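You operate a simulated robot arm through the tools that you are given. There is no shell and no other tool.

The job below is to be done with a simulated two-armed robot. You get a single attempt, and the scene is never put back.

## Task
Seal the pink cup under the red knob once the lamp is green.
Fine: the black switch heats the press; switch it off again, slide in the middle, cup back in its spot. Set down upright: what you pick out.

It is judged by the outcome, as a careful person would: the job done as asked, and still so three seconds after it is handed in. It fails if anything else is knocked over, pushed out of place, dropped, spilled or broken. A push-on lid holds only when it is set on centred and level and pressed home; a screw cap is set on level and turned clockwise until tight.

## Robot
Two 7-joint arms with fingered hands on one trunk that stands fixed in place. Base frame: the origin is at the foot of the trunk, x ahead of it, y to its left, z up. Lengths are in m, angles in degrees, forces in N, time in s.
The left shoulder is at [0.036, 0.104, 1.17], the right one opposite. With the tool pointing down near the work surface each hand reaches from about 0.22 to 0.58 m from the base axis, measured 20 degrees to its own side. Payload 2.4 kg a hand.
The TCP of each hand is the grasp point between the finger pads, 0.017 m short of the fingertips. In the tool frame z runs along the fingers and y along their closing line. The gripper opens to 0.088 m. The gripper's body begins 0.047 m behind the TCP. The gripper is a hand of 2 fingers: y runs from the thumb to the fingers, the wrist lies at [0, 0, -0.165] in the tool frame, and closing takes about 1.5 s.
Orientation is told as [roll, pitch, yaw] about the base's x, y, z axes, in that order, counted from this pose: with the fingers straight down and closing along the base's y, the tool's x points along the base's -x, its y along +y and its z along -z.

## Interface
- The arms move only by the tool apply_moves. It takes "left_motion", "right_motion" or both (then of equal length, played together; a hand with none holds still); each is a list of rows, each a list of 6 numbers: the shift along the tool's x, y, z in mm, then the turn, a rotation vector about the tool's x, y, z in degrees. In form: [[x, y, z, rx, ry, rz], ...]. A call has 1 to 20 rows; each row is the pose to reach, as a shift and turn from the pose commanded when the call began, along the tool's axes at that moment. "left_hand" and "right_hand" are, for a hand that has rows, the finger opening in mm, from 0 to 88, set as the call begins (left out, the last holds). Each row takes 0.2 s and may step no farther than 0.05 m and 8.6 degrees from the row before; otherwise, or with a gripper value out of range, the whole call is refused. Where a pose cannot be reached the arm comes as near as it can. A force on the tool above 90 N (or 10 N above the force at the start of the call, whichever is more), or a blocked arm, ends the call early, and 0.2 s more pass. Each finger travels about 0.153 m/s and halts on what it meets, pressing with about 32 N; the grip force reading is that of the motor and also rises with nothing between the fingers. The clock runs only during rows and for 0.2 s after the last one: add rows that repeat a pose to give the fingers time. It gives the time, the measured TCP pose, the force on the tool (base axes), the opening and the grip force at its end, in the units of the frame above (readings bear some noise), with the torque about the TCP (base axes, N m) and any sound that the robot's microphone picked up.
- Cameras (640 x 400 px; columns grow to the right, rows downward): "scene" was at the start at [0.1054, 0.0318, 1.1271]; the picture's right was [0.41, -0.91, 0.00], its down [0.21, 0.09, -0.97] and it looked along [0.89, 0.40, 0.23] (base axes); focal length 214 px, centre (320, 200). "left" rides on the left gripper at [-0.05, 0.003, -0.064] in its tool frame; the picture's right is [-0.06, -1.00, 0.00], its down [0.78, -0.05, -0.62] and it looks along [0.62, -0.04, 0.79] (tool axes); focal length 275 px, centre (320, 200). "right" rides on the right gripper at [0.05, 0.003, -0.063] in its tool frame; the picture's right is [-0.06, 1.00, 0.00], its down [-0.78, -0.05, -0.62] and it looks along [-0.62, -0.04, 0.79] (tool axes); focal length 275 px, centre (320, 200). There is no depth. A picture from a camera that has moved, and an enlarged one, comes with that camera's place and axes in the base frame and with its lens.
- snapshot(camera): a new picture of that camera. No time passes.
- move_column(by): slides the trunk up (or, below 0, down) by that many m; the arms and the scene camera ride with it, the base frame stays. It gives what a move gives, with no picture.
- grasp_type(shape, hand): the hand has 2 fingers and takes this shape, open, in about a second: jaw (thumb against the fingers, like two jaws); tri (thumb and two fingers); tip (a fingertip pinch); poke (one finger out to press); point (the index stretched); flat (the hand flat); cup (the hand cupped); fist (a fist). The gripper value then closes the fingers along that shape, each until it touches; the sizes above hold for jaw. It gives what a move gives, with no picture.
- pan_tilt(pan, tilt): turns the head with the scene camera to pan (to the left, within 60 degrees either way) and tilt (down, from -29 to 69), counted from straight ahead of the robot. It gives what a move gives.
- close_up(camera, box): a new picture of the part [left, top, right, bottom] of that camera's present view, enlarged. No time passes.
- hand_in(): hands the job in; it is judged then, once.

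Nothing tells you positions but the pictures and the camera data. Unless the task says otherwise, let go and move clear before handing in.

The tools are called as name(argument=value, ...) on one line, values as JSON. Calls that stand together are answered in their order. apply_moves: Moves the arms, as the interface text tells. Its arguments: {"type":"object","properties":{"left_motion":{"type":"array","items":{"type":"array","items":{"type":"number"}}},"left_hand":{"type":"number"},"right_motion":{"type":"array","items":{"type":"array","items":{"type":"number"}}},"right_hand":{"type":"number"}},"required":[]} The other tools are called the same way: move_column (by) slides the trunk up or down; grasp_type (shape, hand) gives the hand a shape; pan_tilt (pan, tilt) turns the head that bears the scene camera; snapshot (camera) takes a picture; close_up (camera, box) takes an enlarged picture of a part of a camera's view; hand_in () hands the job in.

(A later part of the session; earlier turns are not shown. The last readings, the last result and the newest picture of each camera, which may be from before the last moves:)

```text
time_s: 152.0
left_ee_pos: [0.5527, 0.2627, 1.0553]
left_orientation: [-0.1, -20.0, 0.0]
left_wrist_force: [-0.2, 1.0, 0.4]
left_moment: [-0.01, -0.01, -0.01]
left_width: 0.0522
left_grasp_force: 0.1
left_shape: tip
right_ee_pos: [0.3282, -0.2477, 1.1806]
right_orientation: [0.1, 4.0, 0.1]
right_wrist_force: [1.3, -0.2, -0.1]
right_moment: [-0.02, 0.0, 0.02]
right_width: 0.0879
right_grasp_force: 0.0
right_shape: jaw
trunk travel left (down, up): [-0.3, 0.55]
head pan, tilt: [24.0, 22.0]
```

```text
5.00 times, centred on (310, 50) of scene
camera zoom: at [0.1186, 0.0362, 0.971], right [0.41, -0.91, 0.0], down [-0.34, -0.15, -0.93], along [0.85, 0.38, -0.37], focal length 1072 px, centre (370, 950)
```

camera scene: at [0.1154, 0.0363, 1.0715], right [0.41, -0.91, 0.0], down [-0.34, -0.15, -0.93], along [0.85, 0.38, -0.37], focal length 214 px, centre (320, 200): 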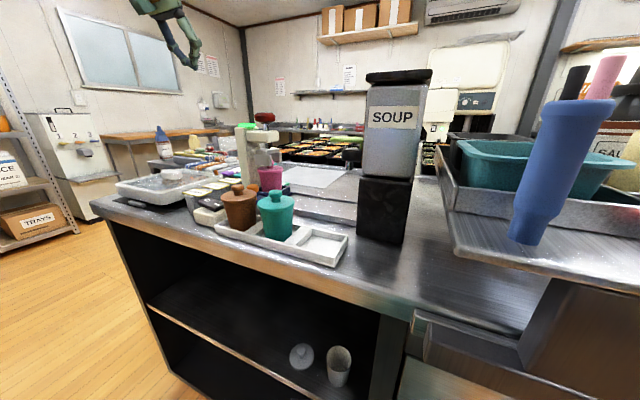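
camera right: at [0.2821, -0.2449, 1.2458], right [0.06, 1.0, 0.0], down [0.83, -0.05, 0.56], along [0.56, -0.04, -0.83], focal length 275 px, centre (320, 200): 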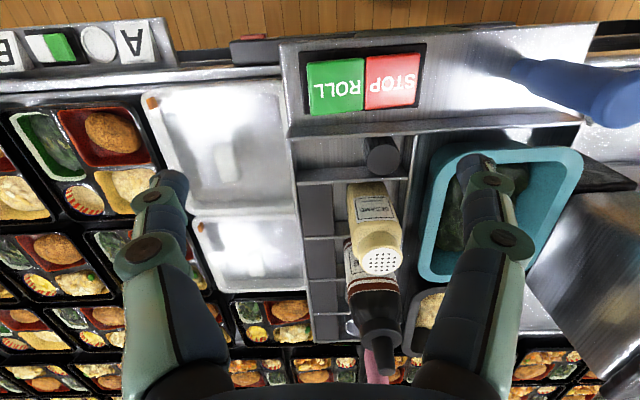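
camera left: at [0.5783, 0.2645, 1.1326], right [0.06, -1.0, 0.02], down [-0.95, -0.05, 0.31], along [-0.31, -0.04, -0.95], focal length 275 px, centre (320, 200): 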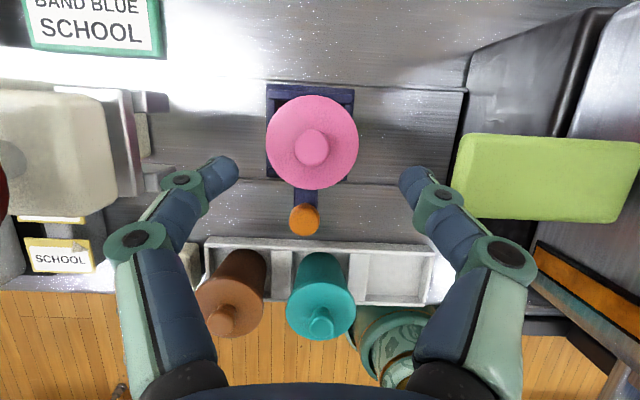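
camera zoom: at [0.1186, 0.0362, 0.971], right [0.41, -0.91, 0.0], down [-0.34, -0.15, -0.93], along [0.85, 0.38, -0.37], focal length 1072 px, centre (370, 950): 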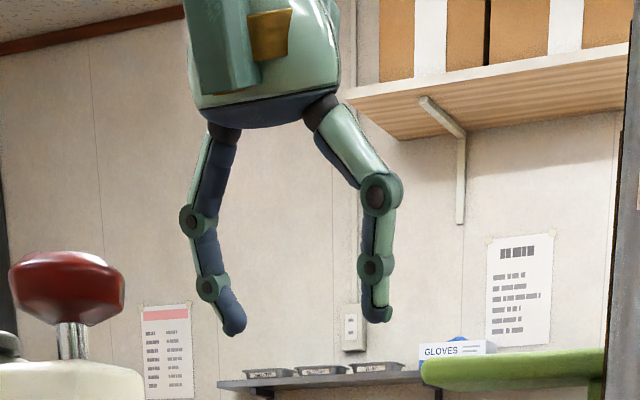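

grasp_type(shape="cup", hand="left")

close_up(camera="scene", box=[270, 10, 350, 90])

snapshot(camera="left")

apply_moves(left_motion=[[0, 0, 0, 0, 0, 0], [0, 0, 0, 0, 0, 0], [0, 0, 0, 0, 0, 0], [0, 0, 0, 0, 0, 0]], left_hand=52)

close_up(camera="scene", box=[270, 10, 350, 90])

snapshot(camera="left")

```text
time_s: 152.9
left_ee_pos: [0.5534, 0.2621, 1.0562]
left_orientation: [-0.1, -20.0, -0.1]
left_wrist_force: [-0.2, 0.4, -0.2]
left_moment: [0.01, -0.03, -0.01]
left_width: 0.06
left_grasp_force: 0.0
left_shape: cup
right_ee_pos: [0.3286, -0.247, 1.1808]
right_orientation: [0.1, 4.1, 0.0]
right_wrist_force: [0.2, -1.0, 0.0]
right_moment: [-0.02, 0.02, -0.01]
right_width: 0.088
right_grasp_force: 0.0
right_shape: jaw
trunk travel left (down, up): [-0.3, 0.55]
head pan, tilt: [24.0, 22.0]
```

```text
5.00 times, centred on (310, 50) of scene
camera zoom: at [0.1186, 0.0362, 0.971], right [0.41, -0.91, 0.0], down [-0.34, -0.15, -0.93], along [0.85, 0.38, -0.37], focal length 1072 px, centre (370, 950)
```

zoom: 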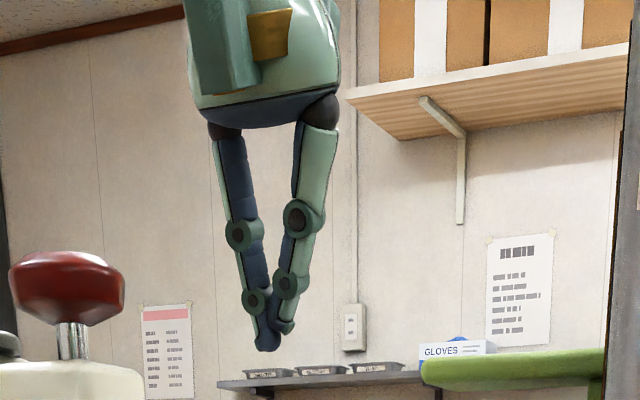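

```text
taken
camera left: at [0.5783, 0.2645, 1.1326], right [0.06, -1.0, 0.02], down [-0.95, -0.05, 0.31], along [-0.31, -0.04, -0.95], focal length 275 px, centre (320, 200)
```

left: 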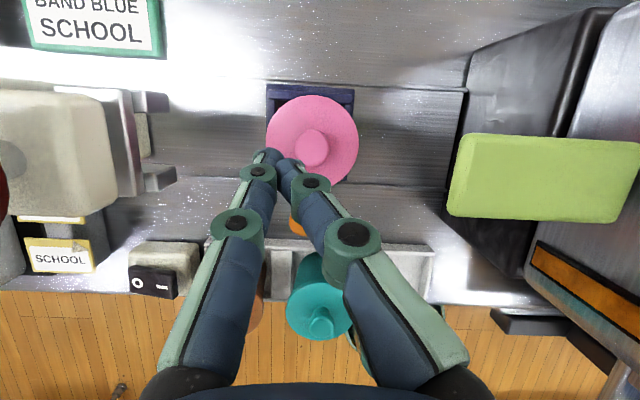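

```text
time_s: 153.9
left_ee_pos: [0.5534, 0.2618, 1.056]
left_orientation: [-0.1, -19.9, 0.0]
left_wrist_force: [0.1, 0.7, 0.1]
left_moment: [0.02, -0.01, -0.03]
left_width: 0.06
left_grasp_force: 0.0
left_shape: cup
right_ee_pos: [0.3274, -0.2468, 1.1797]
right_orientation: [0.1, 4.1, 0.1]
right_wrist_force: [0.3, -0.1, 0.3]
right_moment: [0.02, -0.04, -0.02]
right_width: 0.0877
right_grasp_force: 0.1
right_shape: jaw
trunk travel left (down, up): [-0.3, 0.55]
head pan, tilt: [24.0, 22.0]
```

```text
5.00 times, centred on (310, 50) of scene
camera zoom: at [0.1186, 0.0362, 0.971], right [0.41, -0.91, 0.0], down [-0.34, -0.15, -0.93], along [0.85, 0.38, -0.37], focal length 1072 px, centre (370, 950)
```

zoom: 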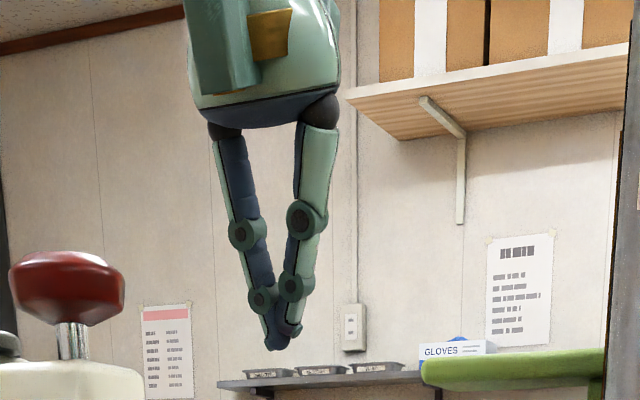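

```text
taken
camera left: at [0.5783, 0.2645, 1.1326], right [0.06, -1.0, 0.02], down [-0.95, -0.05, 0.31], along [-0.31, -0.04, -0.95], focal length 275 px, centre (320, 200)
```

left: 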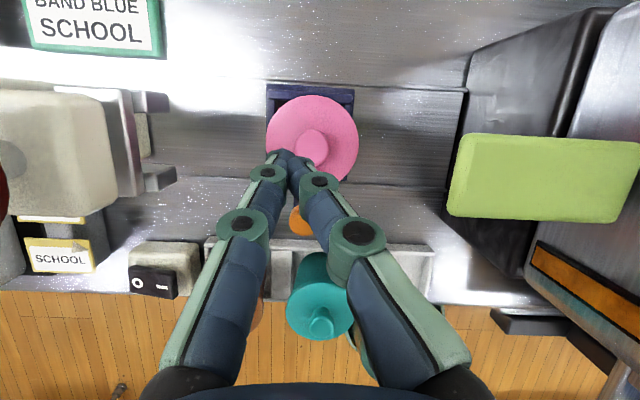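

The jaw shape is still best. Analysis of the images shows that at 45° tilt with the TCP on the cup's axis the finger knuckles squeezed the lid's rim; gripping about 9 mm further back should keep them off it. I'll rehearse that on the unsealed cup.

grasp_type(shape="jaw", hand="left")

apply_moves(left_motion=[[19.3, 0.1, -0.1, 0, -6.3, 0], [38.6, 0.2, -0.2, 0, -12.6, 0], [58, 0.4, -0.4, 0, -18.9, 0], [77.3, 0.5, -0.5, 0, -25.2, 0], [77.3, 0.5, -0.5, 0, -25.2, 0]], left_hand=74)

snapshot(camera="left")

```text
time_s: 154.8
left_ee_pos: [0.5532, 0.2635, 1.056]
left_orientation: [-0.2, -20.0, 0.0]
left_wrist_force: [0.6, 0.3, 0.1]
left_moment: [-0.02, 0.04, -0.02]
left_width: 0.088
left_grasp_force: 0.1
left_shape: jaw
right_ee_pos: [0.3271, -0.2474, 1.1806]
right_orientation: [0.2, 4.2, 0.2]
right_wrist_force: [-0.2, 0.2, -0.7]
right_moment: [-0.01, 0.0, -0.03]
right_width: 0.088
right_grasp_force: 0.0
right_shape: jaw
trunk travel left (down, up): [-0.3, 0.55]
head pan, tilt: [24.0, 22.0]
```

```text
time_s: 156.0
left_ee_pos: [0.48, 0.2635, 1.0309]
left_orientation: [-0.2, -45.4, 0.1]
left_wrist_force: [0.2, 0.0, 0.3]
left_moment: [0.01, 0.02, 0.01]
left_width: 0.0743
left_grasp_force: 0.1
left_shape: jaw
right_ee_pos: [0.3272, -0.2471, 1.1807]
right_orientation: [0.2, 4.2, 0.1]
right_wrist_force: [-0.3, -0.1, -0.7]
right_moment: [0.0, 0.0, -0.01]
right_width: 0.0881
right_grasp_force: 0.0
right_shape: jaw
trunk travel left (down, up): [-0.3, 0.55]
head pan, tilt: [24.0, 22.0]
```

```text
taken
camera left: at [0.4711, 0.2654, 1.1112], right [0.04, -1.0, 0.05], down [-0.99, -0.05, -0.12], along [0.12, -0.04, -0.99], focal length 275 px, centre (320, 200)
```

left: 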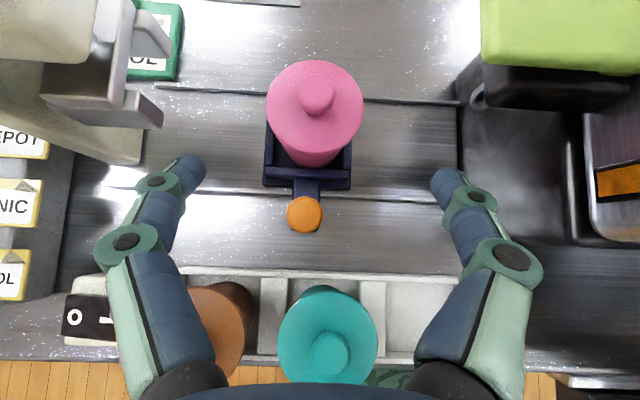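

apply_moves(left_motion=[[13, -0.3, 13, 0, 0, 0], [26, -0.6, 26, 0, 0, 0], [39.5, -1, 39.7, 0, 0, 0], [39.5, -1, 59.7, 0, 0, 0], [39.5, -1, 79.7, 0, 0, 0], [39.5, -1, 99.7, 0, 0, 0], [39.5, -1, 119.7, 0, 0, 0], [39.5, -1, 134.7, 0, 0, 0], [39.5, -1, 134.7, 0, 0, 0]], left_hand=74)

snapshot(camera="left")

close_up(camera="scene", box=[280, 100, 344, 164])

```text
time_s: 158.0
left_ee_pos: [0.549, 0.2609, 0.9089]
left_orientation: [-0.1, -45.1, 0.0]
left_wrist_force: [0.4, 0.7, 0.0]
left_moment: [0.0, 0.01, 0.02]
left_width: 0.0744
left_grasp_force: 0.0
left_shape: jaw
right_ee_pos: [0.3277, -0.2476, 1.1801]
right_orientation: [0.1, 4.1, 0.1]
right_wrist_force: [-0.1, 0.2, 0.0]
right_moment: [-0.03, 0.04, -0.01]
right_width: 0.0878
right_grasp_force: 0.1
right_shape: jaw
trunk travel left (down, up): [-0.3, 0.55]
head pan, tilt: [24.0, 22.0]
```

```text
taken
camera left: at [0.5393, 0.264, 0.9887], right [0.04, -1.0, 0.05], down [-0.99, -0.05, -0.12], along [0.12, -0.04, -0.99], focal length 275 px, centre (320, 200)
```

left: 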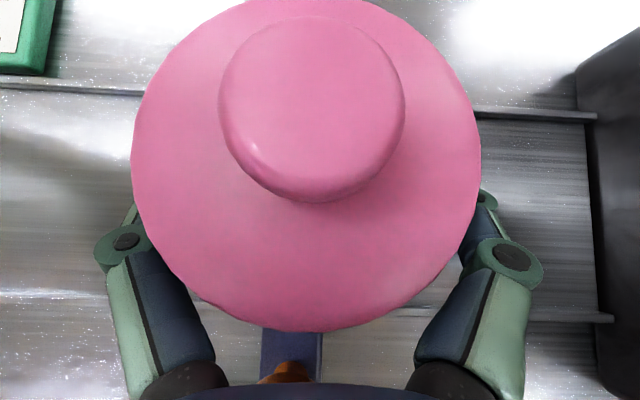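

```text
6.25 times, centred on (312, 132) of scene
camera zoom: at [0.1186, 0.0363, 0.971], right [0.41, -0.91, 0.0], down [-0.34, -0.15, -0.93], along [0.85, 0.38, -0.37], focal length 1340 px, centre (370, 625)
```

zoom: 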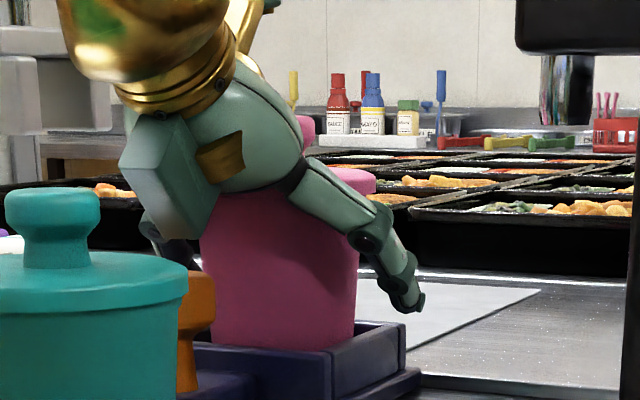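

The cup sits about 2.5 mm left of the fingers' middle, and a little more setback helps. I'll adjust and close to see whether the knuckles stay off the lid.

apply_moves(left_motion=[[2.1, 2.5, -2.1, 0, 0, 0], [2.1, 2.5, -2.1, 0, 0, 0]])

apply_moves(left_motion=[[0, 0, 0, 0, 0, 0], [0, 0, 0, 0, 0, 0], [0, 0, 0, 0, 0, 0], [0, 0, 0, 0, 0, 0], [0, 0, 0, 0, 0, 0]], left_hand=50)

snapshot(camera="left")

apply_moves(left_motion=[[0, 0, 0, 0, 0, 0], [0, 0, 0, 0, 0, 0], [0, 0, 0, 0, 0, 0], [0, 0, 0, 0, 0, 0], [0, 0, 0, 0, 0, 0]], left_hand=46)

snapshot(camera="left")

close_up(camera="scene", box=[280, 100, 344, 164])

```text
time_s: 158.6
left_ee_pos: [0.5454, 0.2653, 0.9082]
left_orientation: [-0.1, -45.2, -0.1]
left_wrist_force: [-0.2, -0.5, 0.1]
left_moment: [0.0, -0.02, 0.0]
left_width: 0.0741
left_grasp_force: 0.0
left_shape: jaw
right_ee_pos: [0.3288, -0.2472, 1.1795]
right_orientation: [0.1, 4.1, 0.0]
right_wrist_force: [0.0, 0.2, 0.2]
right_moment: [0.03, 0.01, 0.0]
right_width: 0.0877
right_grasp_force: 0.1
right_shape: jaw
trunk travel left (down, up): [-0.3, 0.55]
head pan, tilt: [24.0, 22.0]
```

```text
time_s: 159.8
left_ee_pos: [0.5449, 0.2653, 0.9099]
left_orientation: [-0.1, -45.2, 0.0]
left_wrist_force: [0.1, 0.5, -1.1]
left_moment: [-0.04, 0.02, 0.03]
left_width: 0.0447
left_grasp_force: 32.1
left_shape: jaw
right_ee_pos: [0.3291, -0.2476, 1.1797]
right_orientation: [0.1, 4.1, 0.0]
right_wrist_force: [1.5, 0.3, -0.1]
right_moment: [0.0, -0.01, 0.0]
right_width: 0.0881
right_grasp_force: 0.0
right_shape: jaw
trunk travel left (down, up): [-0.3, 0.55]
head pan, tilt: [24.0, 22.0]
```

```text
taken
camera left: at [0.5358, 0.2666, 0.9886], right [0.04, -1.0, 0.05], down [-0.99, -0.05, -0.12], along [0.12, -0.04, -0.99], focal length 275 px, centre (320, 200)
```

left: 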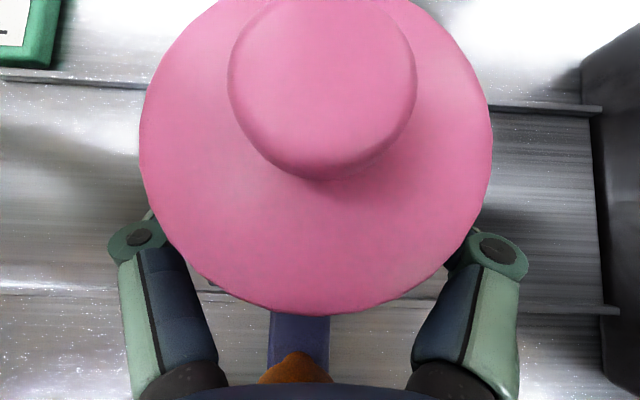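

```text
time_s: 161.0
left_ee_pos: [0.5455, 0.2646, 0.9087]
left_orientation: [0.0, -45.2, 0.0]
left_wrist_force: [0.4, 0.2, -1.0]
left_moment: [-0.02, 0.03, -0.03]
left_width: 0.0445
left_grasp_force: 31.7
left_shape: jaw
right_ee_pos: [0.327, -0.2471, 1.18]
right_orientation: [0.1, 4.1, 0.1]
right_wrist_force: [0.0, -0.4, -0.2]
right_moment: [0.02, 0.01, 0.01]
right_width: 0.0879
right_grasp_force: 0.0
right_shape: jaw
trunk travel left (down, up): [-0.3, 0.55]
head pan, tilt: [24.0, 22.0]
```

```text
taken
camera left: at [0.5358, 0.2666, 0.9886], right [0.04, -1.0, 0.05], down [-0.99, -0.05, -0.12], along [0.12, -0.04, -0.99], focal length 275 px, centre (320, 200)
```

left: 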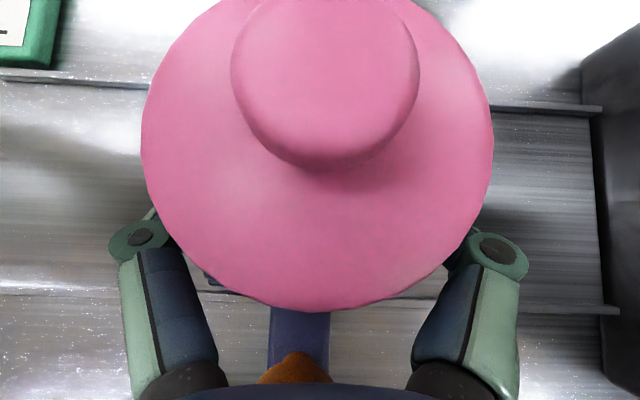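

```text
6.25 times, centred on (312, 132) of scene
camera zoom: at [0.1186, 0.0363, 0.971], right [0.41, -0.91, 0.0], down [-0.34, -0.15, -0.93], along [0.85, 0.38, -0.37], focal length 1340 px, centre (370, 625)
```

zoom: 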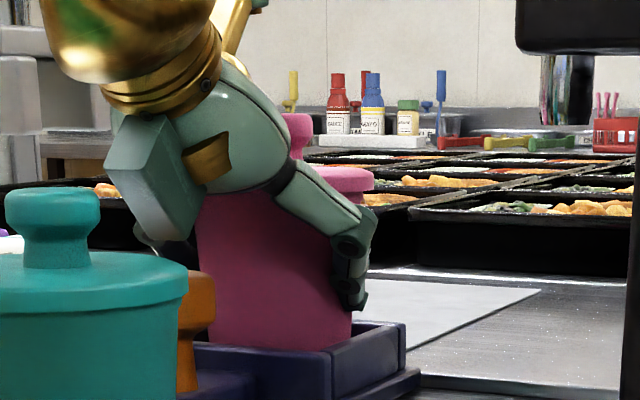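

With this setback the knuckles stay about 4 mm off the lid, and the grip is on the body only. I'll do a brief 8 mm lift test, then set it down again.

apply_moves(left_motion=[[-2.8, 0, -2.8, 0, 0, 0], [-5.7, 0, -5.6, 0, 0, 0], [-8.5, 0, -8.5, 0, 0, 0], [-8.5, 0, -8.5, 0, 0, 0]])

close_up(camera="scene", box=[280, 100, 344, 164])

snapshot(camera="left")

```text
time_s: 162.0
left_ee_pos: [0.5458, 0.2646, 0.9204]
left_orientation: [-0.1, -45.2, 0.0]
left_wrist_force: [-0.2, -0.1, -1.2]
left_moment: [-0.01, -0.04, -0.04]
left_width: 0.0446
left_grasp_force: 31.9
left_shape: jaw
right_ee_pos: [0.3279, -0.2462, 1.1794]
right_orientation: [0.1, 4.0, 0.2]
right_wrist_force: [0.7, 0.3, 0.3]
right_moment: [0.03, -0.03, -0.03]
right_width: 0.0877
right_grasp_force: 0.1
right_shape: jaw
trunk travel left (down, up): [-0.3, 0.55]
head pan, tilt: [24.0, 22.0]
```

```text
6.25 times, centred on (312, 132) of scene
camera zoom: at [0.1186, 0.0363, 0.971], right [0.41, -0.91, 0.0], down [-0.34, -0.15, -0.93], along [0.85, 0.38, -0.37], focal length 1340 px, centre (370, 625)
```

zoom: 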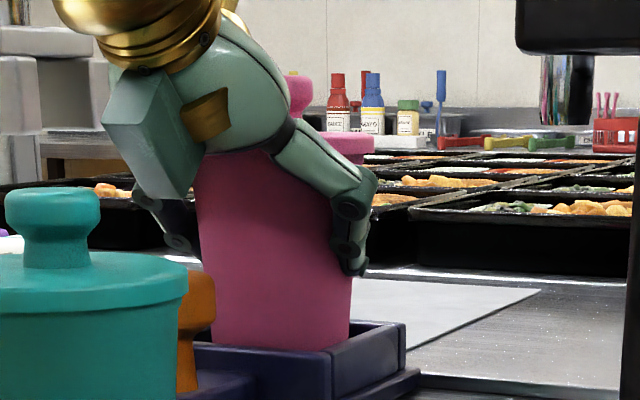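

```text
taken
camera left: at [0.5361, 0.2666, 1.0006], right [0.04, -1.0, 0.05], down [-0.99, -0.05, -0.12], along [0.12, -0.04, -0.99], focal length 275 px, centre (320, 200)
```

left: 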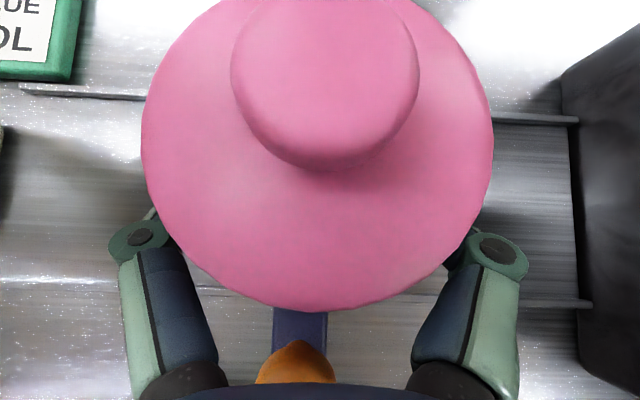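

The lift is stable and upright. I'll set it back down and release.

apply_moves(left_motion=[[2.8, 0, 2.8, 0, 0, 0], [5.7, 0, 5.6, 0, 0, 0], [7.9, 0, 7.9, 0, 0, 0], [7.9, 0, 7.9, 0, 0, 0]])

apply_moves(left_motion=[[0, 0, 0, 0, 0, 0], [0, 0, 0, 0, 0, 0], [0, 0, 0, 0, 0, 0]], left_hand=74)

apply_moves(left_motion=[[0, 0, -20, 0, 0, 0], [0, 0, -40, 0, 0, 0], [0, 0, -60, 0, 0, 0], [0, 0, -80, 0, 0, 0], [0, 0, -95, 0, 0, 0], [0, 0, -95, 0, 0, 0]])

snapshot(camera="left")

close_up(camera="scene", box=[285, 105, 345, 165])

```text
time_s: 163.0
left_ee_pos: [0.5457, 0.2649, 0.9098]
left_orientation: [-0.1, -45.2, 0.0]
left_wrist_force: [0.0, -0.1, -0.9]
left_moment: [0.01, 0.03, -0.04]
left_width: 0.0443
left_grasp_force: 32.4
left_shape: jaw
right_ee_pos: [0.3286, -0.2465, 1.18]
right_orientation: [0.1, 4.1, 0.1]
right_wrist_force: [0.4, 0.9, 0.3]
right_moment: [-0.01, 0.04, 0.01]
right_width: 0.0879
right_grasp_force: 0.0
right_shape: jaw
trunk travel left (down, up): [-0.3, 0.55]
head pan, tilt: [24.0, 22.0]
```

```text
time_s: 163.8
left_ee_pos: [0.5468, 0.2646, 0.91]
left_orientation: [0.0, -45.2, 0.1]
left_wrist_force: [-0.5, 0.2, -0.5]
left_moment: [0.01, 0.0, -0.01]
left_width: 0.0737
left_grasp_force: 0.0
left_shape: jaw
right_ee_pos: [0.3283, -0.2469, 1.1798]
right_orientation: [0.1, 4.2, 0.0]
right_wrist_force: [-0.2, 0.0, -0.3]
right_moment: [0.02, 0.0, -0.01]
right_width: 0.088
right_grasp_force: 0.1
right_shape: jaw
trunk travel left (down, up): [-0.3, 0.55]
head pan, tilt: [24.0, 22.0]
```

```text
time_s: 165.2
left_ee_pos: [0.4777, 0.2636, 0.9774]
left_orientation: [-0.1, -45.3, -0.1]
left_wrist_force: [0.1, 0.1, -0.2]
left_moment: [0.02, 0.02, -0.01]
left_width: 0.074
left_grasp_force: 0.0
left_shape: jaw
right_ee_pos: [0.3274, -0.2472, 1.18]
right_orientation: [0.2, 4.1, 0.1]
right_wrist_force: [0.1, -0.2, 0.7]
right_moment: [-0.01, 0.05, -0.05]
right_width: 0.0883
right_grasp_force: 0.0
right_shape: jaw
trunk travel left (down, up): [-0.3, 0.55]
head pan, tilt: [24.0, 22.0]
```

```text
taken
camera left: at [0.4685, 0.2657, 1.0562], right [0.04, -1.0, 0.05], down [-0.99, -0.05, -0.12], along [0.12, -0.04, -0.99], focal length 275 px, centre (320, 200)
```

left: 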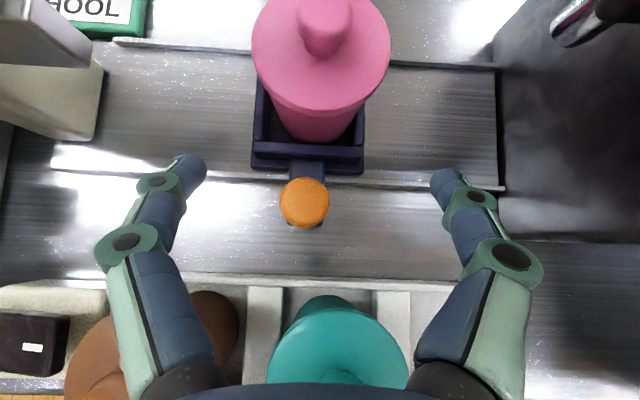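

```text
6.67 times, centred on (315, 135) of scene
camera zoom: at [0.1185, 0.0363, 0.971], right [0.41, -0.91, 0.0], down [-0.34, -0.15, -0.93], along [0.85, 0.38, -0.37], focal length 1430 px, centre (353, 633)
```

zoom: 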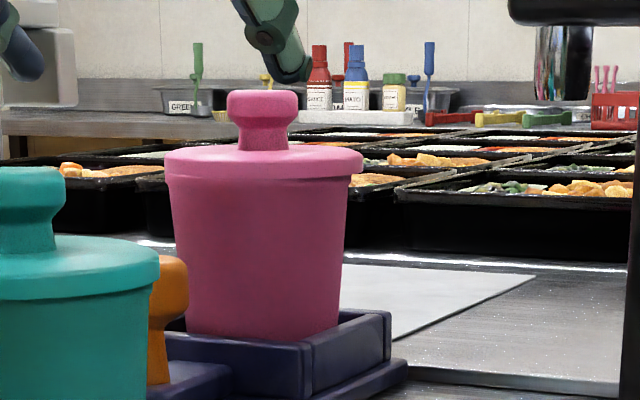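

All set: the cup is back in the slide box. Now I'll repeat the sealing; first the slide: move above the orange knob again.

apply_moves(left_motion=[[4.4, 1.5, -17.2, 0, 5, 0], [8.8, 3, -34.4, 0, 10, 0], [13.2, 4.5, -51.7, 0, 15.2, 0], [13.2, 4.5, -51.7, 0, 15.2, 0]], left_hand=50)

snapshot(camera="left")

```text
time_s: 166.2
left_ee_pos: [0.4323, 0.2684, 1.0048]
left_orientation: [-0.1, -29.9, -0.1]
left_wrist_force: [0.4, 0.3, 0.1]
left_moment: [-0.01, 0.0, -0.02]
left_width: 0.0503
left_grasp_force: 0.0
left_shape: jaw
right_ee_pos: [0.3277, -0.2473, 1.1801]
right_orientation: [0.1, 4.1, 0.1]
right_wrist_force: [0.8, 0.0, -0.1]
right_moment: [0.01, 0.03, 0.0]
right_width: 0.0879
right_grasp_force: 0.0
right_shape: jaw
trunk travel left (down, up): [-0.3, 0.55]
head pan, tilt: [24.0, 22.0]
```

```text
taken
camera left: at [0.4439, 0.272, 1.0838], right [0.05, -1.0, 0.03], down [-0.99, -0.05, 0.14], along [-0.14, -0.04, -0.99], focal length 275 px, centre (320, 200)
```

left: 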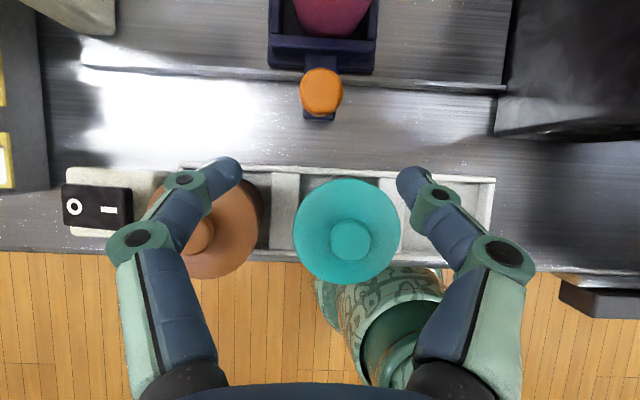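

Aligned. I'll go down onto the knob, cage it, and push the slide to the press (107 mm).

apply_moves(left_motion=[[0, 0, 25, 0, 0, 0], [0, 0, 50, 0, 0, 0], [0, 0, 75, 0, 0, 0], [0, 0, 95, 0, 0, 0], [0, 0, 110, 0, 0, 0], [0, 0, 110, 0, 0, 0]], left_hand=50)

apply_moves(left_motion=[[0, 0, 0, 0, 0, 0], [0, 0, 0, 0, 0, 0], [0, 0, 0, 0, 0, 0]], left_hand=15)

apply_moves(left_motion=[[0, 4, 0, 0, 0, 0], [0, 9, 0, 0, 0, 0], [0, 15, 0, 0, 0, 0], [0, 22, 0, 0, 0, 0], [0, 29, 0, 0, 0, 0], [0, 36, 0, 0, 0, 0], [0, 43, 0, 0, 0, 0], [0, 50, 0, 0, 0, 0], [0, 57, 0, 0, 0, 0], [0, 64, 0, 0, 0, 0], [0, 71, 0, 0, 0, 0], [0, 78, 0, 0, 0, 0], [0, 84, 0, 0, 0, 0], [0, 88, 0, 0, 0, 0], [0, 88, 0, 0, 0, 0]])

close_up(camera="scene", box=[255, 95, 295, 125])

snapshot(camera="left")

```text
time_s: 167.6
left_ee_pos: [0.487, 0.2687, 0.9069]
left_orientation: [-0.1, -30.0, 0.0]
left_wrist_force: [0.4, -0.6, 1.3]
left_moment: [-0.01, -0.01, -0.01]
left_width: 0.0502
left_grasp_force: 0.1
left_shape: jaw
right_ee_pos: [0.3286, -0.2478, 1.1795]
right_orientation: [0.1, 4.1, 0.1]
right_wrist_force: [-0.9, -0.3, 0.4]
right_moment: [0.0, -0.01, -0.04]
right_width: 0.088
right_grasp_force: 0.0
right_shape: jaw
trunk travel left (down, up): [-0.3, 0.55]
head pan, tilt: [24.0, 22.0]
```

```text
time_s: 168.4
left_ee_pos: [0.4874, 0.269, 0.9084]
left_orientation: [-0.1, -29.9, 0.0]
left_wrist_force: [0.1, -0.9, -0.9]
left_moment: [0.0, 0.04, 0.01]
left_width: 0.0166
left_grasp_force: 0.1
left_shape: jaw
right_ee_pos: [0.3278, -0.2475, 1.1797]
right_orientation: [0.1, 4.1, 0.1]
right_wrist_force: [0.3, -0.8, -0.2]
right_moment: [-0.03, 0.01, 0.0]
right_width: 0.0882
right_grasp_force: 0.1
right_shape: jaw
trunk travel left (down, up): [-0.3, 0.55]
head pan, tilt: [24.0, 22.0]
```

```text
time_s: 171.6
left_ee_pos: [0.4879, 0.3581, 0.9095]
left_orientation: [0.0, -30.1, -0.1]
left_wrist_force: [0.9, -0.8, -0.3]
left_moment: [0.03, 0.02, 0.0]
left_width: 0.0159
left_grasp_force: 0.0
left_shape: jaw
right_ee_pos: [0.3276, -0.2478, 1.1803]
right_orientation: [0.1, 4.2, 0.2]
right_wrist_force: [-0.2, 0.1, 0.2]
right_moment: [-0.02, -0.03, -0.02]
right_width: 0.0878
right_grasp_force: 0.0
right_shape: jaw
trunk travel left (down, up): [-0.3, 0.55]
head pan, tilt: [24.0, 22.0]
```

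```text
13.33 times, centred on (275, 110) of scene
camera zoom: at [0.1186, 0.0362, 0.971], right [0.41, -0.91, 0.0], down [-0.34, -0.15, -0.93], along [0.85, 0.38, -0.37], focal length 2860 px, centre (920, 1400)
```

zoom: 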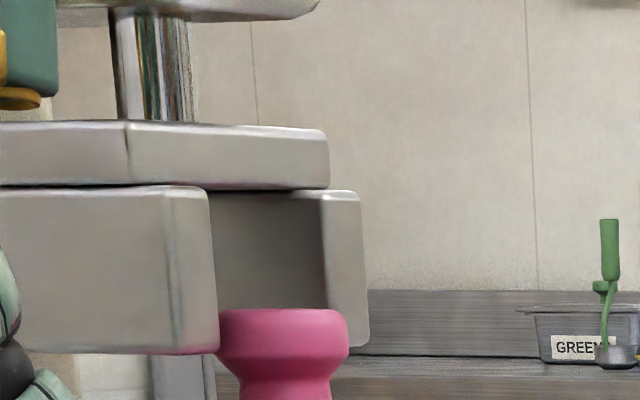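

```text
taken
camera left: at [0.4989, 0.3597, 0.9881], right [0.05, -1.0, 0.03], down [-0.99, -0.05, 0.14], along [-0.14, -0.04, -0.99], focal length 275 px, centre (320, 200)
```

left: 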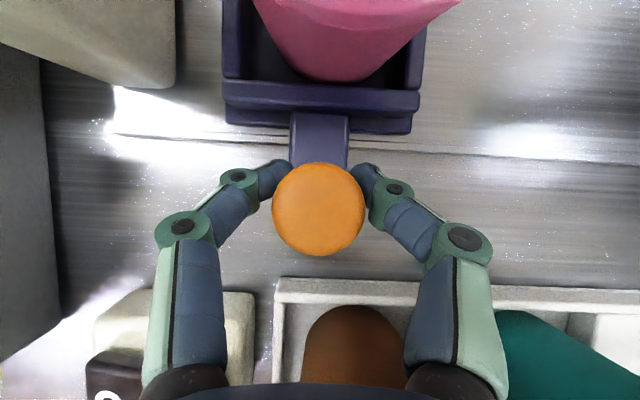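

The knob again lines up with the slot. I'll go on in small steps, watching forces.

apply_moves(left_motion=[[0, 2, 0, 0, 0, 0], [0, 4, 0, 0, 0, 0], [0, 6, 0, 0, 0, 0], [0, 6, 0, 0, 0, 0]])

close_up(camera="scene", box=[255, 95, 295, 125])

apply_moves(left_motion=[[0, 2, 0, 0, 0, 0], [0, 4, 0, 0, 0, 0], [0, 6, 0, 0, 0, 0], [0, 6, 0, 0, 0, 0]])

close_up(camera="scene", box=[255, 95, 295, 125])

```text
time_s: 172.6
left_ee_pos: [0.4874, 0.3657, 0.9074]
left_orientation: [-0.1, -30.0, 0.0]
left_wrist_force: [0.7, -0.4, -0.3]
left_moment: [0.02, 0.01, 0.03]
left_width: 0.0154
left_grasp_force: 0.0
left_shape: jaw
right_ee_pos: [0.3279, -0.2471, 1.1796]
right_orientation: [0.2, 4.1, 0.2]
right_wrist_force: [-0.3, -0.6, -0.4]
right_moment: [-0.02, 0.03, 0.0]
right_width: 0.0879
right_grasp_force: 0.2
right_shape: jaw
trunk travel left (down, up): [-0.3, 0.55]
head pan, tilt: [24.0, 22.0]
```

```text
13.33 times, centred on (275, 110) of scene
camera zoom: at [0.1186, 0.0362, 0.971], right [0.41, -0.91, 0.0], down [-0.34, -0.15, -0.93], along [0.85, 0.38, -0.37], focal length 2860 px, centre (920, 1400)
```

zoom: 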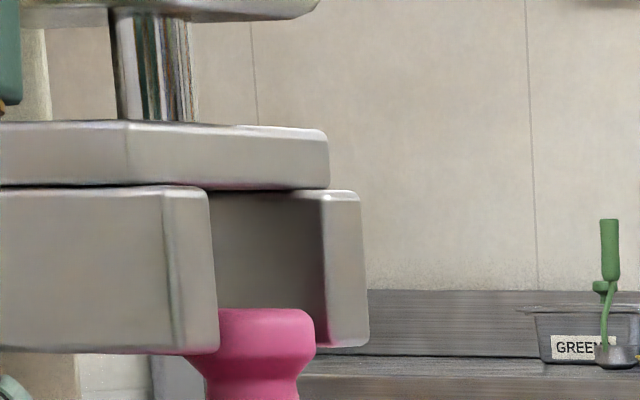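

```text
time_s: 173.6
left_ee_pos: [0.4877, 0.3693, 0.9077]
left_orientation: [0.0, -29.9, 0.0]
left_wrist_force: [-0.9, 0.6, -0.3]
left_moment: [0.0, 0.04, 0.02]
left_width: 0.0156
left_grasp_force: 0.1
left_shape: jaw
right_ee_pos: [0.3284, -0.2474, 1.1802]
right_orientation: [0.1, 4.0, 0.1]
right_wrist_force: [0.9, 0.7, -0.5]
right_moment: [0.04, 0.02, 0.03]
right_width: 0.0878
right_grasp_force: 0.0
right_shape: jaw
trunk travel left (down, up): [-0.3, 0.55]
head pan, tilt: [24.0, 22.0]
```

```text
13.33 times, centred on (275, 110) of scene
camera zoom: at [0.1186, 0.0363, 0.971], right [0.41, -0.91, 0.0], down [-0.34, -0.15, -0.93], along [0.85, 0.38, -0.37], focal length 2860 px, centre (920, 1400)
```

zoom: 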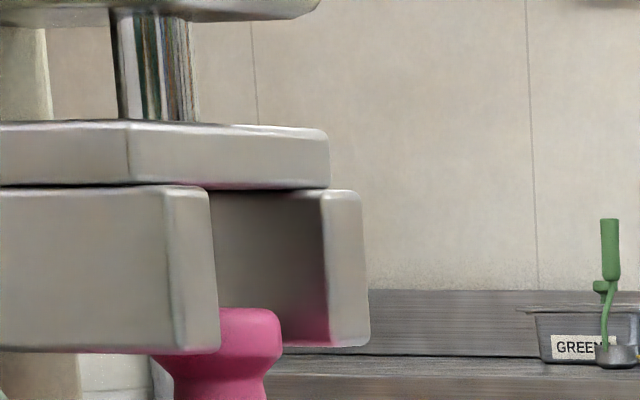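

apply_moves(left_motion=[[0, 2, 0, 0, 0, 0], [0, 4, 0, 0, 0, 0], [0, 6, 0, 0, 0, 0], [0, 6, 0, 0, 0, 0]])

close_up(camera="scene", box=[255, 95, 295, 125])

snapshot(camera="left")

```text
time_s: 174.6
left_ee_pos: [0.488, 0.3744, 0.9077]
left_orientation: [-0.1, -30.0, 0.0]
left_wrist_force: [0.3, -1.5, -0.2]
left_moment: [0.01, -0.03, 0.03]
left_width: 0.0158
left_grasp_force: 0.2
left_shape: jaw
right_ee_pos: [0.3276, -0.2485, 1.1801]
right_orientation: [0.1, 4.1, -0.1]
right_wrist_force: [0.3, 0.3, 0.0]
right_moment: [-0.01, -0.03, -0.02]
right_width: 0.0878
right_grasp_force: 0.0
right_shape: jaw
trunk travel left (down, up): [-0.3, 0.55]
head pan, tilt: [24.0, 22.0]
```

```text
13.33 times, centred on (275, 110) of scene
camera zoom: at [0.1185, 0.0361, 0.971], right [0.41, -0.91, 0.0], down [-0.34, -0.15, -0.93], along [0.85, 0.38, -0.37], focal length 2860 px, centre (920, 1400)
```

zoom: 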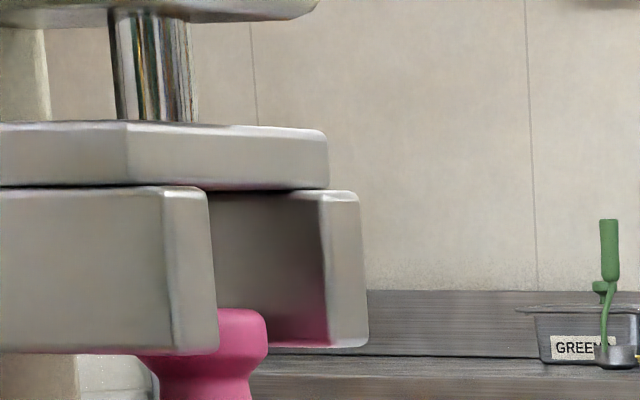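

```text
taken
camera left: at [0.4987, 0.377, 0.9875], right [0.05, -1.0, 0.03], down [-0.99, -0.05, 0.14], along [-0.14, -0.04, -0.99], focal length 275 px, centre (320, 200)
```

left: 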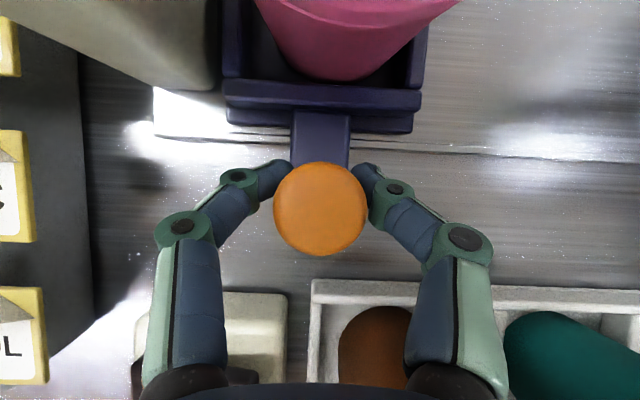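

apply_moves(left_motion=[[0, 1.5, 0, 0, 0, 0], [0, 3, 0, 0, 0, 0], [0, 3, 0, 0, 0, 0]])

close_up(camera="scene", box=[255, 95, 295, 125])

```text
time_s: 175.4
left_ee_pos: [0.4882, 0.377, 0.909]
left_orientation: [0.0, -30.0, 0.0]
left_wrist_force: [-0.3, -3.3, 0.2]
left_moment: [-0.01, 0.03, 0.0]
left_width: 0.0168
left_grasp_force: 0.0
left_shape: jaw
right_ee_pos: [0.3275, -0.2481, 1.1808]
right_orientation: [0.0, 4.1, 0.0]
right_wrist_force: [-0.6, -0.7, -1.4]
right_moment: [-0.03, 0.02, 0.01]
right_width: 0.0877
right_grasp_force: 0.1
right_shape: jaw
trunk travel left (down, up): [-0.3, 0.55]
head pan, tilt: [24.0, 22.0]
```

```text
13.33 times, centred on (275, 110) of scene
camera zoom: at [0.1186, 0.0359, 0.971], right [0.41, -0.91, 0.0], down [-0.34, -0.15, -0.93], along [0.85, 0.38, -0.37], focal length 2860 px, centre (920, 1400)
```

zoom: 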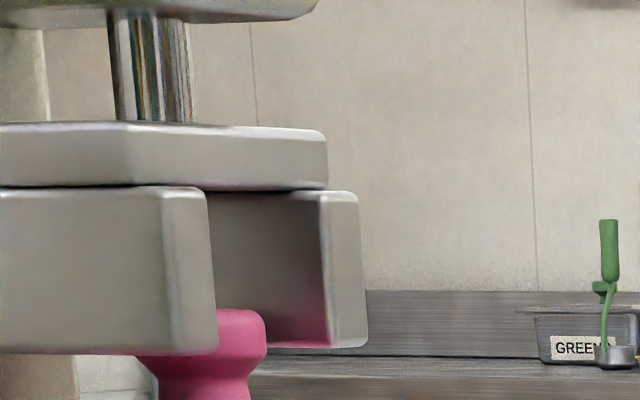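

The slide has reached its end stop under the press, with the cup about 3 mm right of the ram's centre, which should be fine. I'll release the knob and go to switch on the heat.

apply_moves(left_motion=[[0, -2, 0, 0, 0, 0], [0, -2, 0, 0, 0, 0]])

apply_moves(left_motion=[[0, 0, 0, 0, 0, 0], [0, 0, 0, 0, 0, 0], [0, 0, -5, 0, 0, 0], [0, 0, -15, 0, 0, 0], [0, 0, -35, 0, 0, 0], [0, 0, -60, 0, 0, 0], [0, 0, -85, 0, 0, 0], [0, 0, -110, 0, 0, 0], [0, 0, -110, 0, 0, 0]], left_hand=48)

apply_moves(left_motion=[[13.6, 5.5, 8.2, 0, 5, 0], [27.2, 11, 16.4, 0, 10, 0], [40.9, 16.5, 24.5, 0, 15, 0], [54.5, 22, 32.7, 0, 20, 0], [54.5, 22, 32.7, 0, 20, 0], [54.5, 22, 32.7, 0, 20, 0]], left_hand=0)

snapshot(camera="left")

close_up(camera="scene", box=[150, 60, 290, 190])

```text
time_s: 176.0
left_ee_pos: [0.4863, 0.3765, 0.9078]
left_orientation: [0.0, -30.0, 0.0]
left_wrist_force: [0.0, -1.6, -0.3]
left_moment: [-0.01, 0.01, -0.01]
left_width: 0.016
left_grasp_force: 0.0
left_shape: jaw
right_ee_pos: [0.3287, -0.2477, 1.1807]
right_orientation: [0.0, 4.2, 0.1]
right_wrist_force: [0.9, -0.3, 0.3]
right_moment: [-0.02, 0.01, 0.04]
right_width: 0.0878
right_grasp_force: 0.1
right_shape: jaw
trunk travel left (down, up): [-0.3, 0.55]
head pan, tilt: [24.0, 22.0]
```

```text
time_s: 178.0
left_ee_pos: [0.4315, 0.3779, 1.0045]
left_orientation: [-0.2, -30.0, 0.0]
left_wrist_force: [-0.3, 0.5, -0.3]
left_moment: [-0.01, 0.04, 0.0]
left_width: 0.0474
left_grasp_force: 0.1
left_shape: jaw
right_ee_pos: [0.3275, -0.247, 1.1809]
right_orientation: [0.1, 4.1, 0.2]
right_wrist_force: [-0.3, -1.0, 0.7]
right_moment: [-0.01, 0.0, 0.01]
right_width: 0.0878
right_grasp_force: 0.1
right_shape: jaw
trunk travel left (down, up): [-0.3, 0.55]
head pan, tilt: [24.0, 22.0]
```

```text
time_s: 179.4
left_ee_pos: [0.4014, 0.3988, 0.9484]
left_orientation: [-0.1, -10.0, 0.0]
left_wrist_force: [-0.2, -0.5, 0.2]
left_moment: [0.0, -0.02, 0.02]
left_width: 0.0001
left_grasp_force: 31.6
left_shape: jaw
right_ee_pos: [0.3265, -0.2477, 1.1789]
right_orientation: [0.1, 4.1, 0.1]
right_wrist_force: [-0.3, 0.1, 0.6]
right_moment: [-0.01, -0.01, 0.01]
right_width: 0.0877
right_grasp_force: 0.1
right_shape: jaw
trunk travel left (down, up): [-0.3, 0.55]
head pan, tilt: [24.0, 22.0]
```

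```text
taken
camera left: at [0.4391, 0.4011, 1.0187], right [0.06, -1.0, 0.01], down [-0.88, -0.05, 0.47], along [-0.47, -0.04, -0.88], focal length 275 px, centre (320, 200)
```

left: 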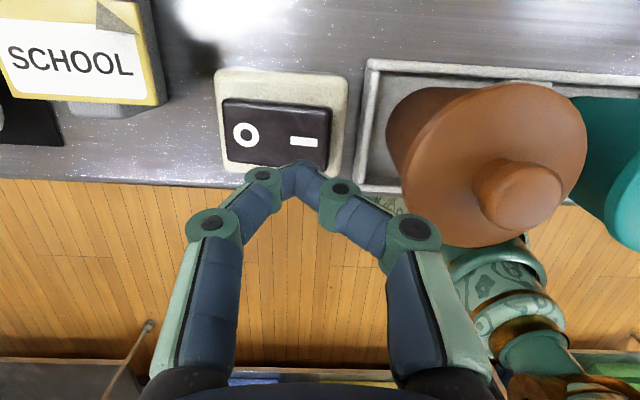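

```text
3.08 times, centred on (220, 125) of scene
camera zoom: at [0.1185, 0.0363, 0.971], right [0.41, -0.91, 0.0], down [-0.34, -0.15, -0.93], along [0.85, 0.38, -0.37], focal length 660 px, centre (628, 431)
```

zoom: 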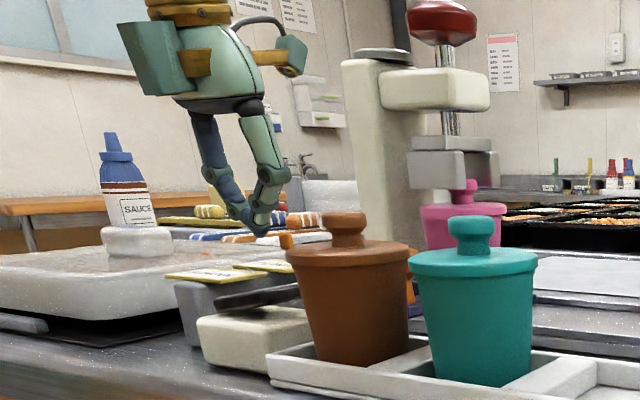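

Over the I side again. I'll shift 3 mm right, descend and press.

apply_moves(left_motion=[[2.1, -3, 12, 0, 0, 0], [4.2, -3, 24, 0, 0, 0], [6.3, -3, 36, 0, 0, 0], [6.7, -3, 38, 0, 0, 0], [7, -3, 40, 0, 0, 0], [7, -3, 40, 0, 0, 0]])

close_up(camera="scene", box=[150, 60, 290, 190])

```text
time_s: 180.8
left_ee_pos: [0.4019, 0.3941, 0.9094]
left_orientation: [0.0, -10.4, -0.1]
left_wrist_force: [0.4, -1.7, 23.7]
left_moment: [0.08, 0.01, 0.0]
left_width: 0.0004
left_grasp_force: 31.9
left_shape: jaw
right_ee_pos: [0.325, -0.2495, 1.1815]
right_orientation: [0.0, 4.0, 0.2]
right_wrist_force: [0.6, -0.7, -0.3]
right_moment: [0.0, 0.01, -0.02]
right_width: 0.0882
right_grasp_force: 0.0
right_shape: jaw
trunk travel left (down, up): [-0.3, 0.55]
head pan, tilt: [24.0, 22.0]
```

```text
3.08 times, centred on (220, 125) of scene
camera zoom: at [0.1174, 0.035, 0.9714], right [0.41, -0.91, 0.0], down [-0.34, -0.15, -0.93], along [0.85, 0.38, -0.37], focal length 660 px, centre (628, 431)
```

zoom: 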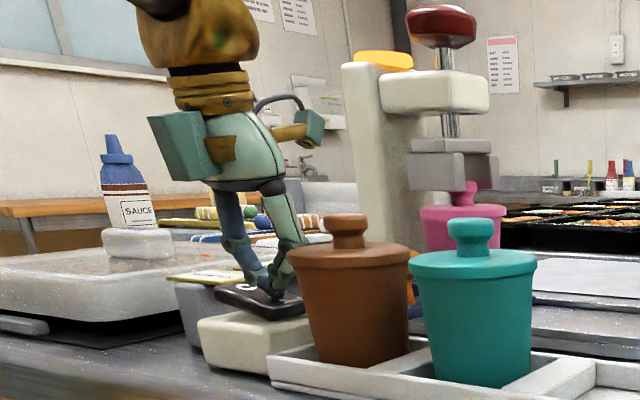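

Heating again (amber). I'll lift off, raise the trunk and go above the red knob.

apply_moves(left_motion=[[-1, 0, -6, 0, 0, 0], [-5, 0, -28, 0, 0, 0], [-8.7, 0, -50, 0, 0, 0], [-14, 0, -80, 0, 0, 0], [-14, 0, -80, 0, 0, 0]])

move_column(by=0.1)

apply_moves(left_motion=[[0, -5, -15, 0, -5, 0], [0, -11, -30, 0, -10, 0], [0, -16, -45, 0, -15, 0], [0, -21, -60, 0, -20, 0], [0, -21, -60, 0, -20, 0]])

apply_moves(left_motion=[[-27.3, 0, 18.1, 0, -1, 0], [-54.6, 0, 36.2, 0, -2, 0], [-81.9, 0, 54.2, 0, -3, 0], [-109.2, 0, 72.3, 0, -4, 0], [-136.5, 0, 90.4, 0, -5, 0], [-136.5, 0, 90.4, 0, -5, 0]])

snapshot(camera="left")

close_up(camera="scene", box=[225, 85, 315, 195])

```text
time_s: 182.0
left_ee_pos: [0.4012, 0.3953, 0.9897]
left_orientation: [-0.2, -10.0, 0.0]
left_wrist_force: [0.2, 0.4, 0.1]
left_moment: [0.0, 0.01, -0.01]
left_width: 0.0
left_grasp_force: 31.8
left_shape: jaw
right_ee_pos: [0.3281, -0.2472, 1.1796]
right_orientation: [0.1, 4.2, 0.0]
right_wrist_force: [0.1, -0.5, -0.9]
right_moment: [-0.04, 0.01, -0.03]
right_width: 0.088
right_grasp_force: 0.0
right_shape: jaw
trunk travel left (down, up): [-0.3, 0.55]
head pan, tilt: [24.0, 22.0]
```

```text
time_s: 183.3
left_ee_pos: [0.4021, 0.3961, 1.0884]
left_orientation: [-0.1, -10.0, 0.0]
left_wrist_force: [0.4, 0.1, 1.0]
left_moment: [-0.04, 0.01, 0.02]
left_width: 0.0
left_grasp_force: 32.0
left_shape: jaw
right_ee_pos: [0.3277, -0.2477, 1.2807]
right_orientation: [0.1, 4.0, 0.0]
right_wrist_force: [0.0, 0.2, -0.4]
right_moment: [0.0, -0.01, -0.01]
right_width: 0.0879
right_grasp_force: 0.1
right_shape: jaw
trunk travel left (down, up): [-0.4, 0.45]
head pan, tilt: [24.0, 22.0]
```

```text
time_s: 184.5
left_ee_pos: [0.3923, 0.3738, 1.1472]
left_orientation: [-0.1, -30.0, 0.0]
left_wrist_force: [0.1, -0.1, -0.1]
left_moment: [0.01, -0.01, -0.01]
left_width: 0.0001
left_grasp_force: 32.0
left_shape: jaw
right_ee_pos: [0.3271, -0.2479, 1.2791]
right_orientation: [0.1, 4.1, 0.2]
right_wrist_force: [0.1, -0.7, 0.7]
right_moment: [0.0, -0.02, -0.01]
right_width: 0.0879
right_grasp_force: 0.0
right_shape: jaw
trunk travel left (down, up): [-0.4, 0.45]
head pan, tilt: [24.0, 22.0]
```

```text
time_s: 185.9
left_ee_pos: [0.5542, 0.3736, 1.138]
left_orientation: [0.0, -35.1, 0.0]
left_wrist_force: [-0.9, 0.8, 0.2]
left_moment: [0.02, 0.01, -0.02]
left_width: 0.0002
left_grasp_force: 31.4
left_shape: jaw
right_ee_pos: [0.3268, -0.2473, 1.2802]
right_orientation: [0.1, 4.0, 0.1]
right_wrist_force: [0.6, -0.5, -0.1]
right_moment: [-0.01, 0.0, 0.03]
right_width: 0.0878
right_grasp_force: 0.1
right_shape: jaw
trunk travel left (down, up): [-0.4, 0.45]
head pan, tilt: [24.0, 22.0]
```

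```text
taken
camera left: at [0.5578, 0.3761, 1.2184], right [0.05, -1.0, 0.04], down [-1.0, -0.05, 0.06], along [-0.05, -0.04, -1.0], focal length 275 px, centre (320, 200)
```

left: 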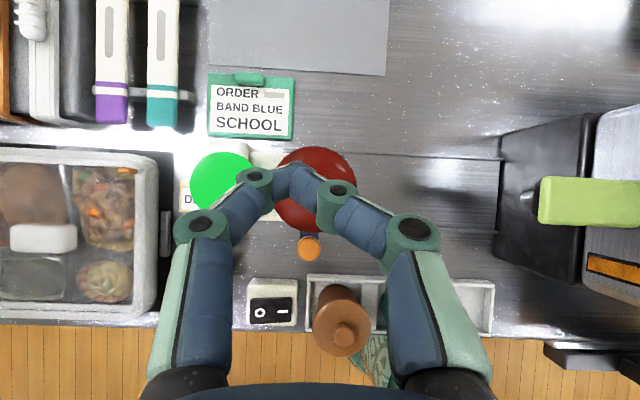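

```text
3.64 times, centred on (270, 140) of scene
camera zoom: at [0.1154, 0.0363, 1.0715], right [0.41, -0.91, 0.0], down [-0.34, -0.15, -0.93], along [0.85, 0.38, -0.37], focal length 780 px, centre (502, 418)
```

zoom: 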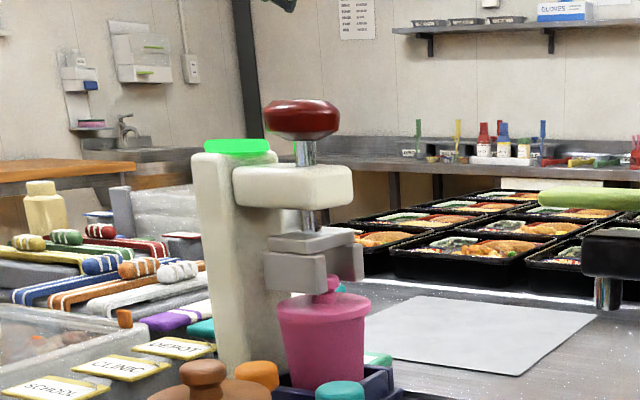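

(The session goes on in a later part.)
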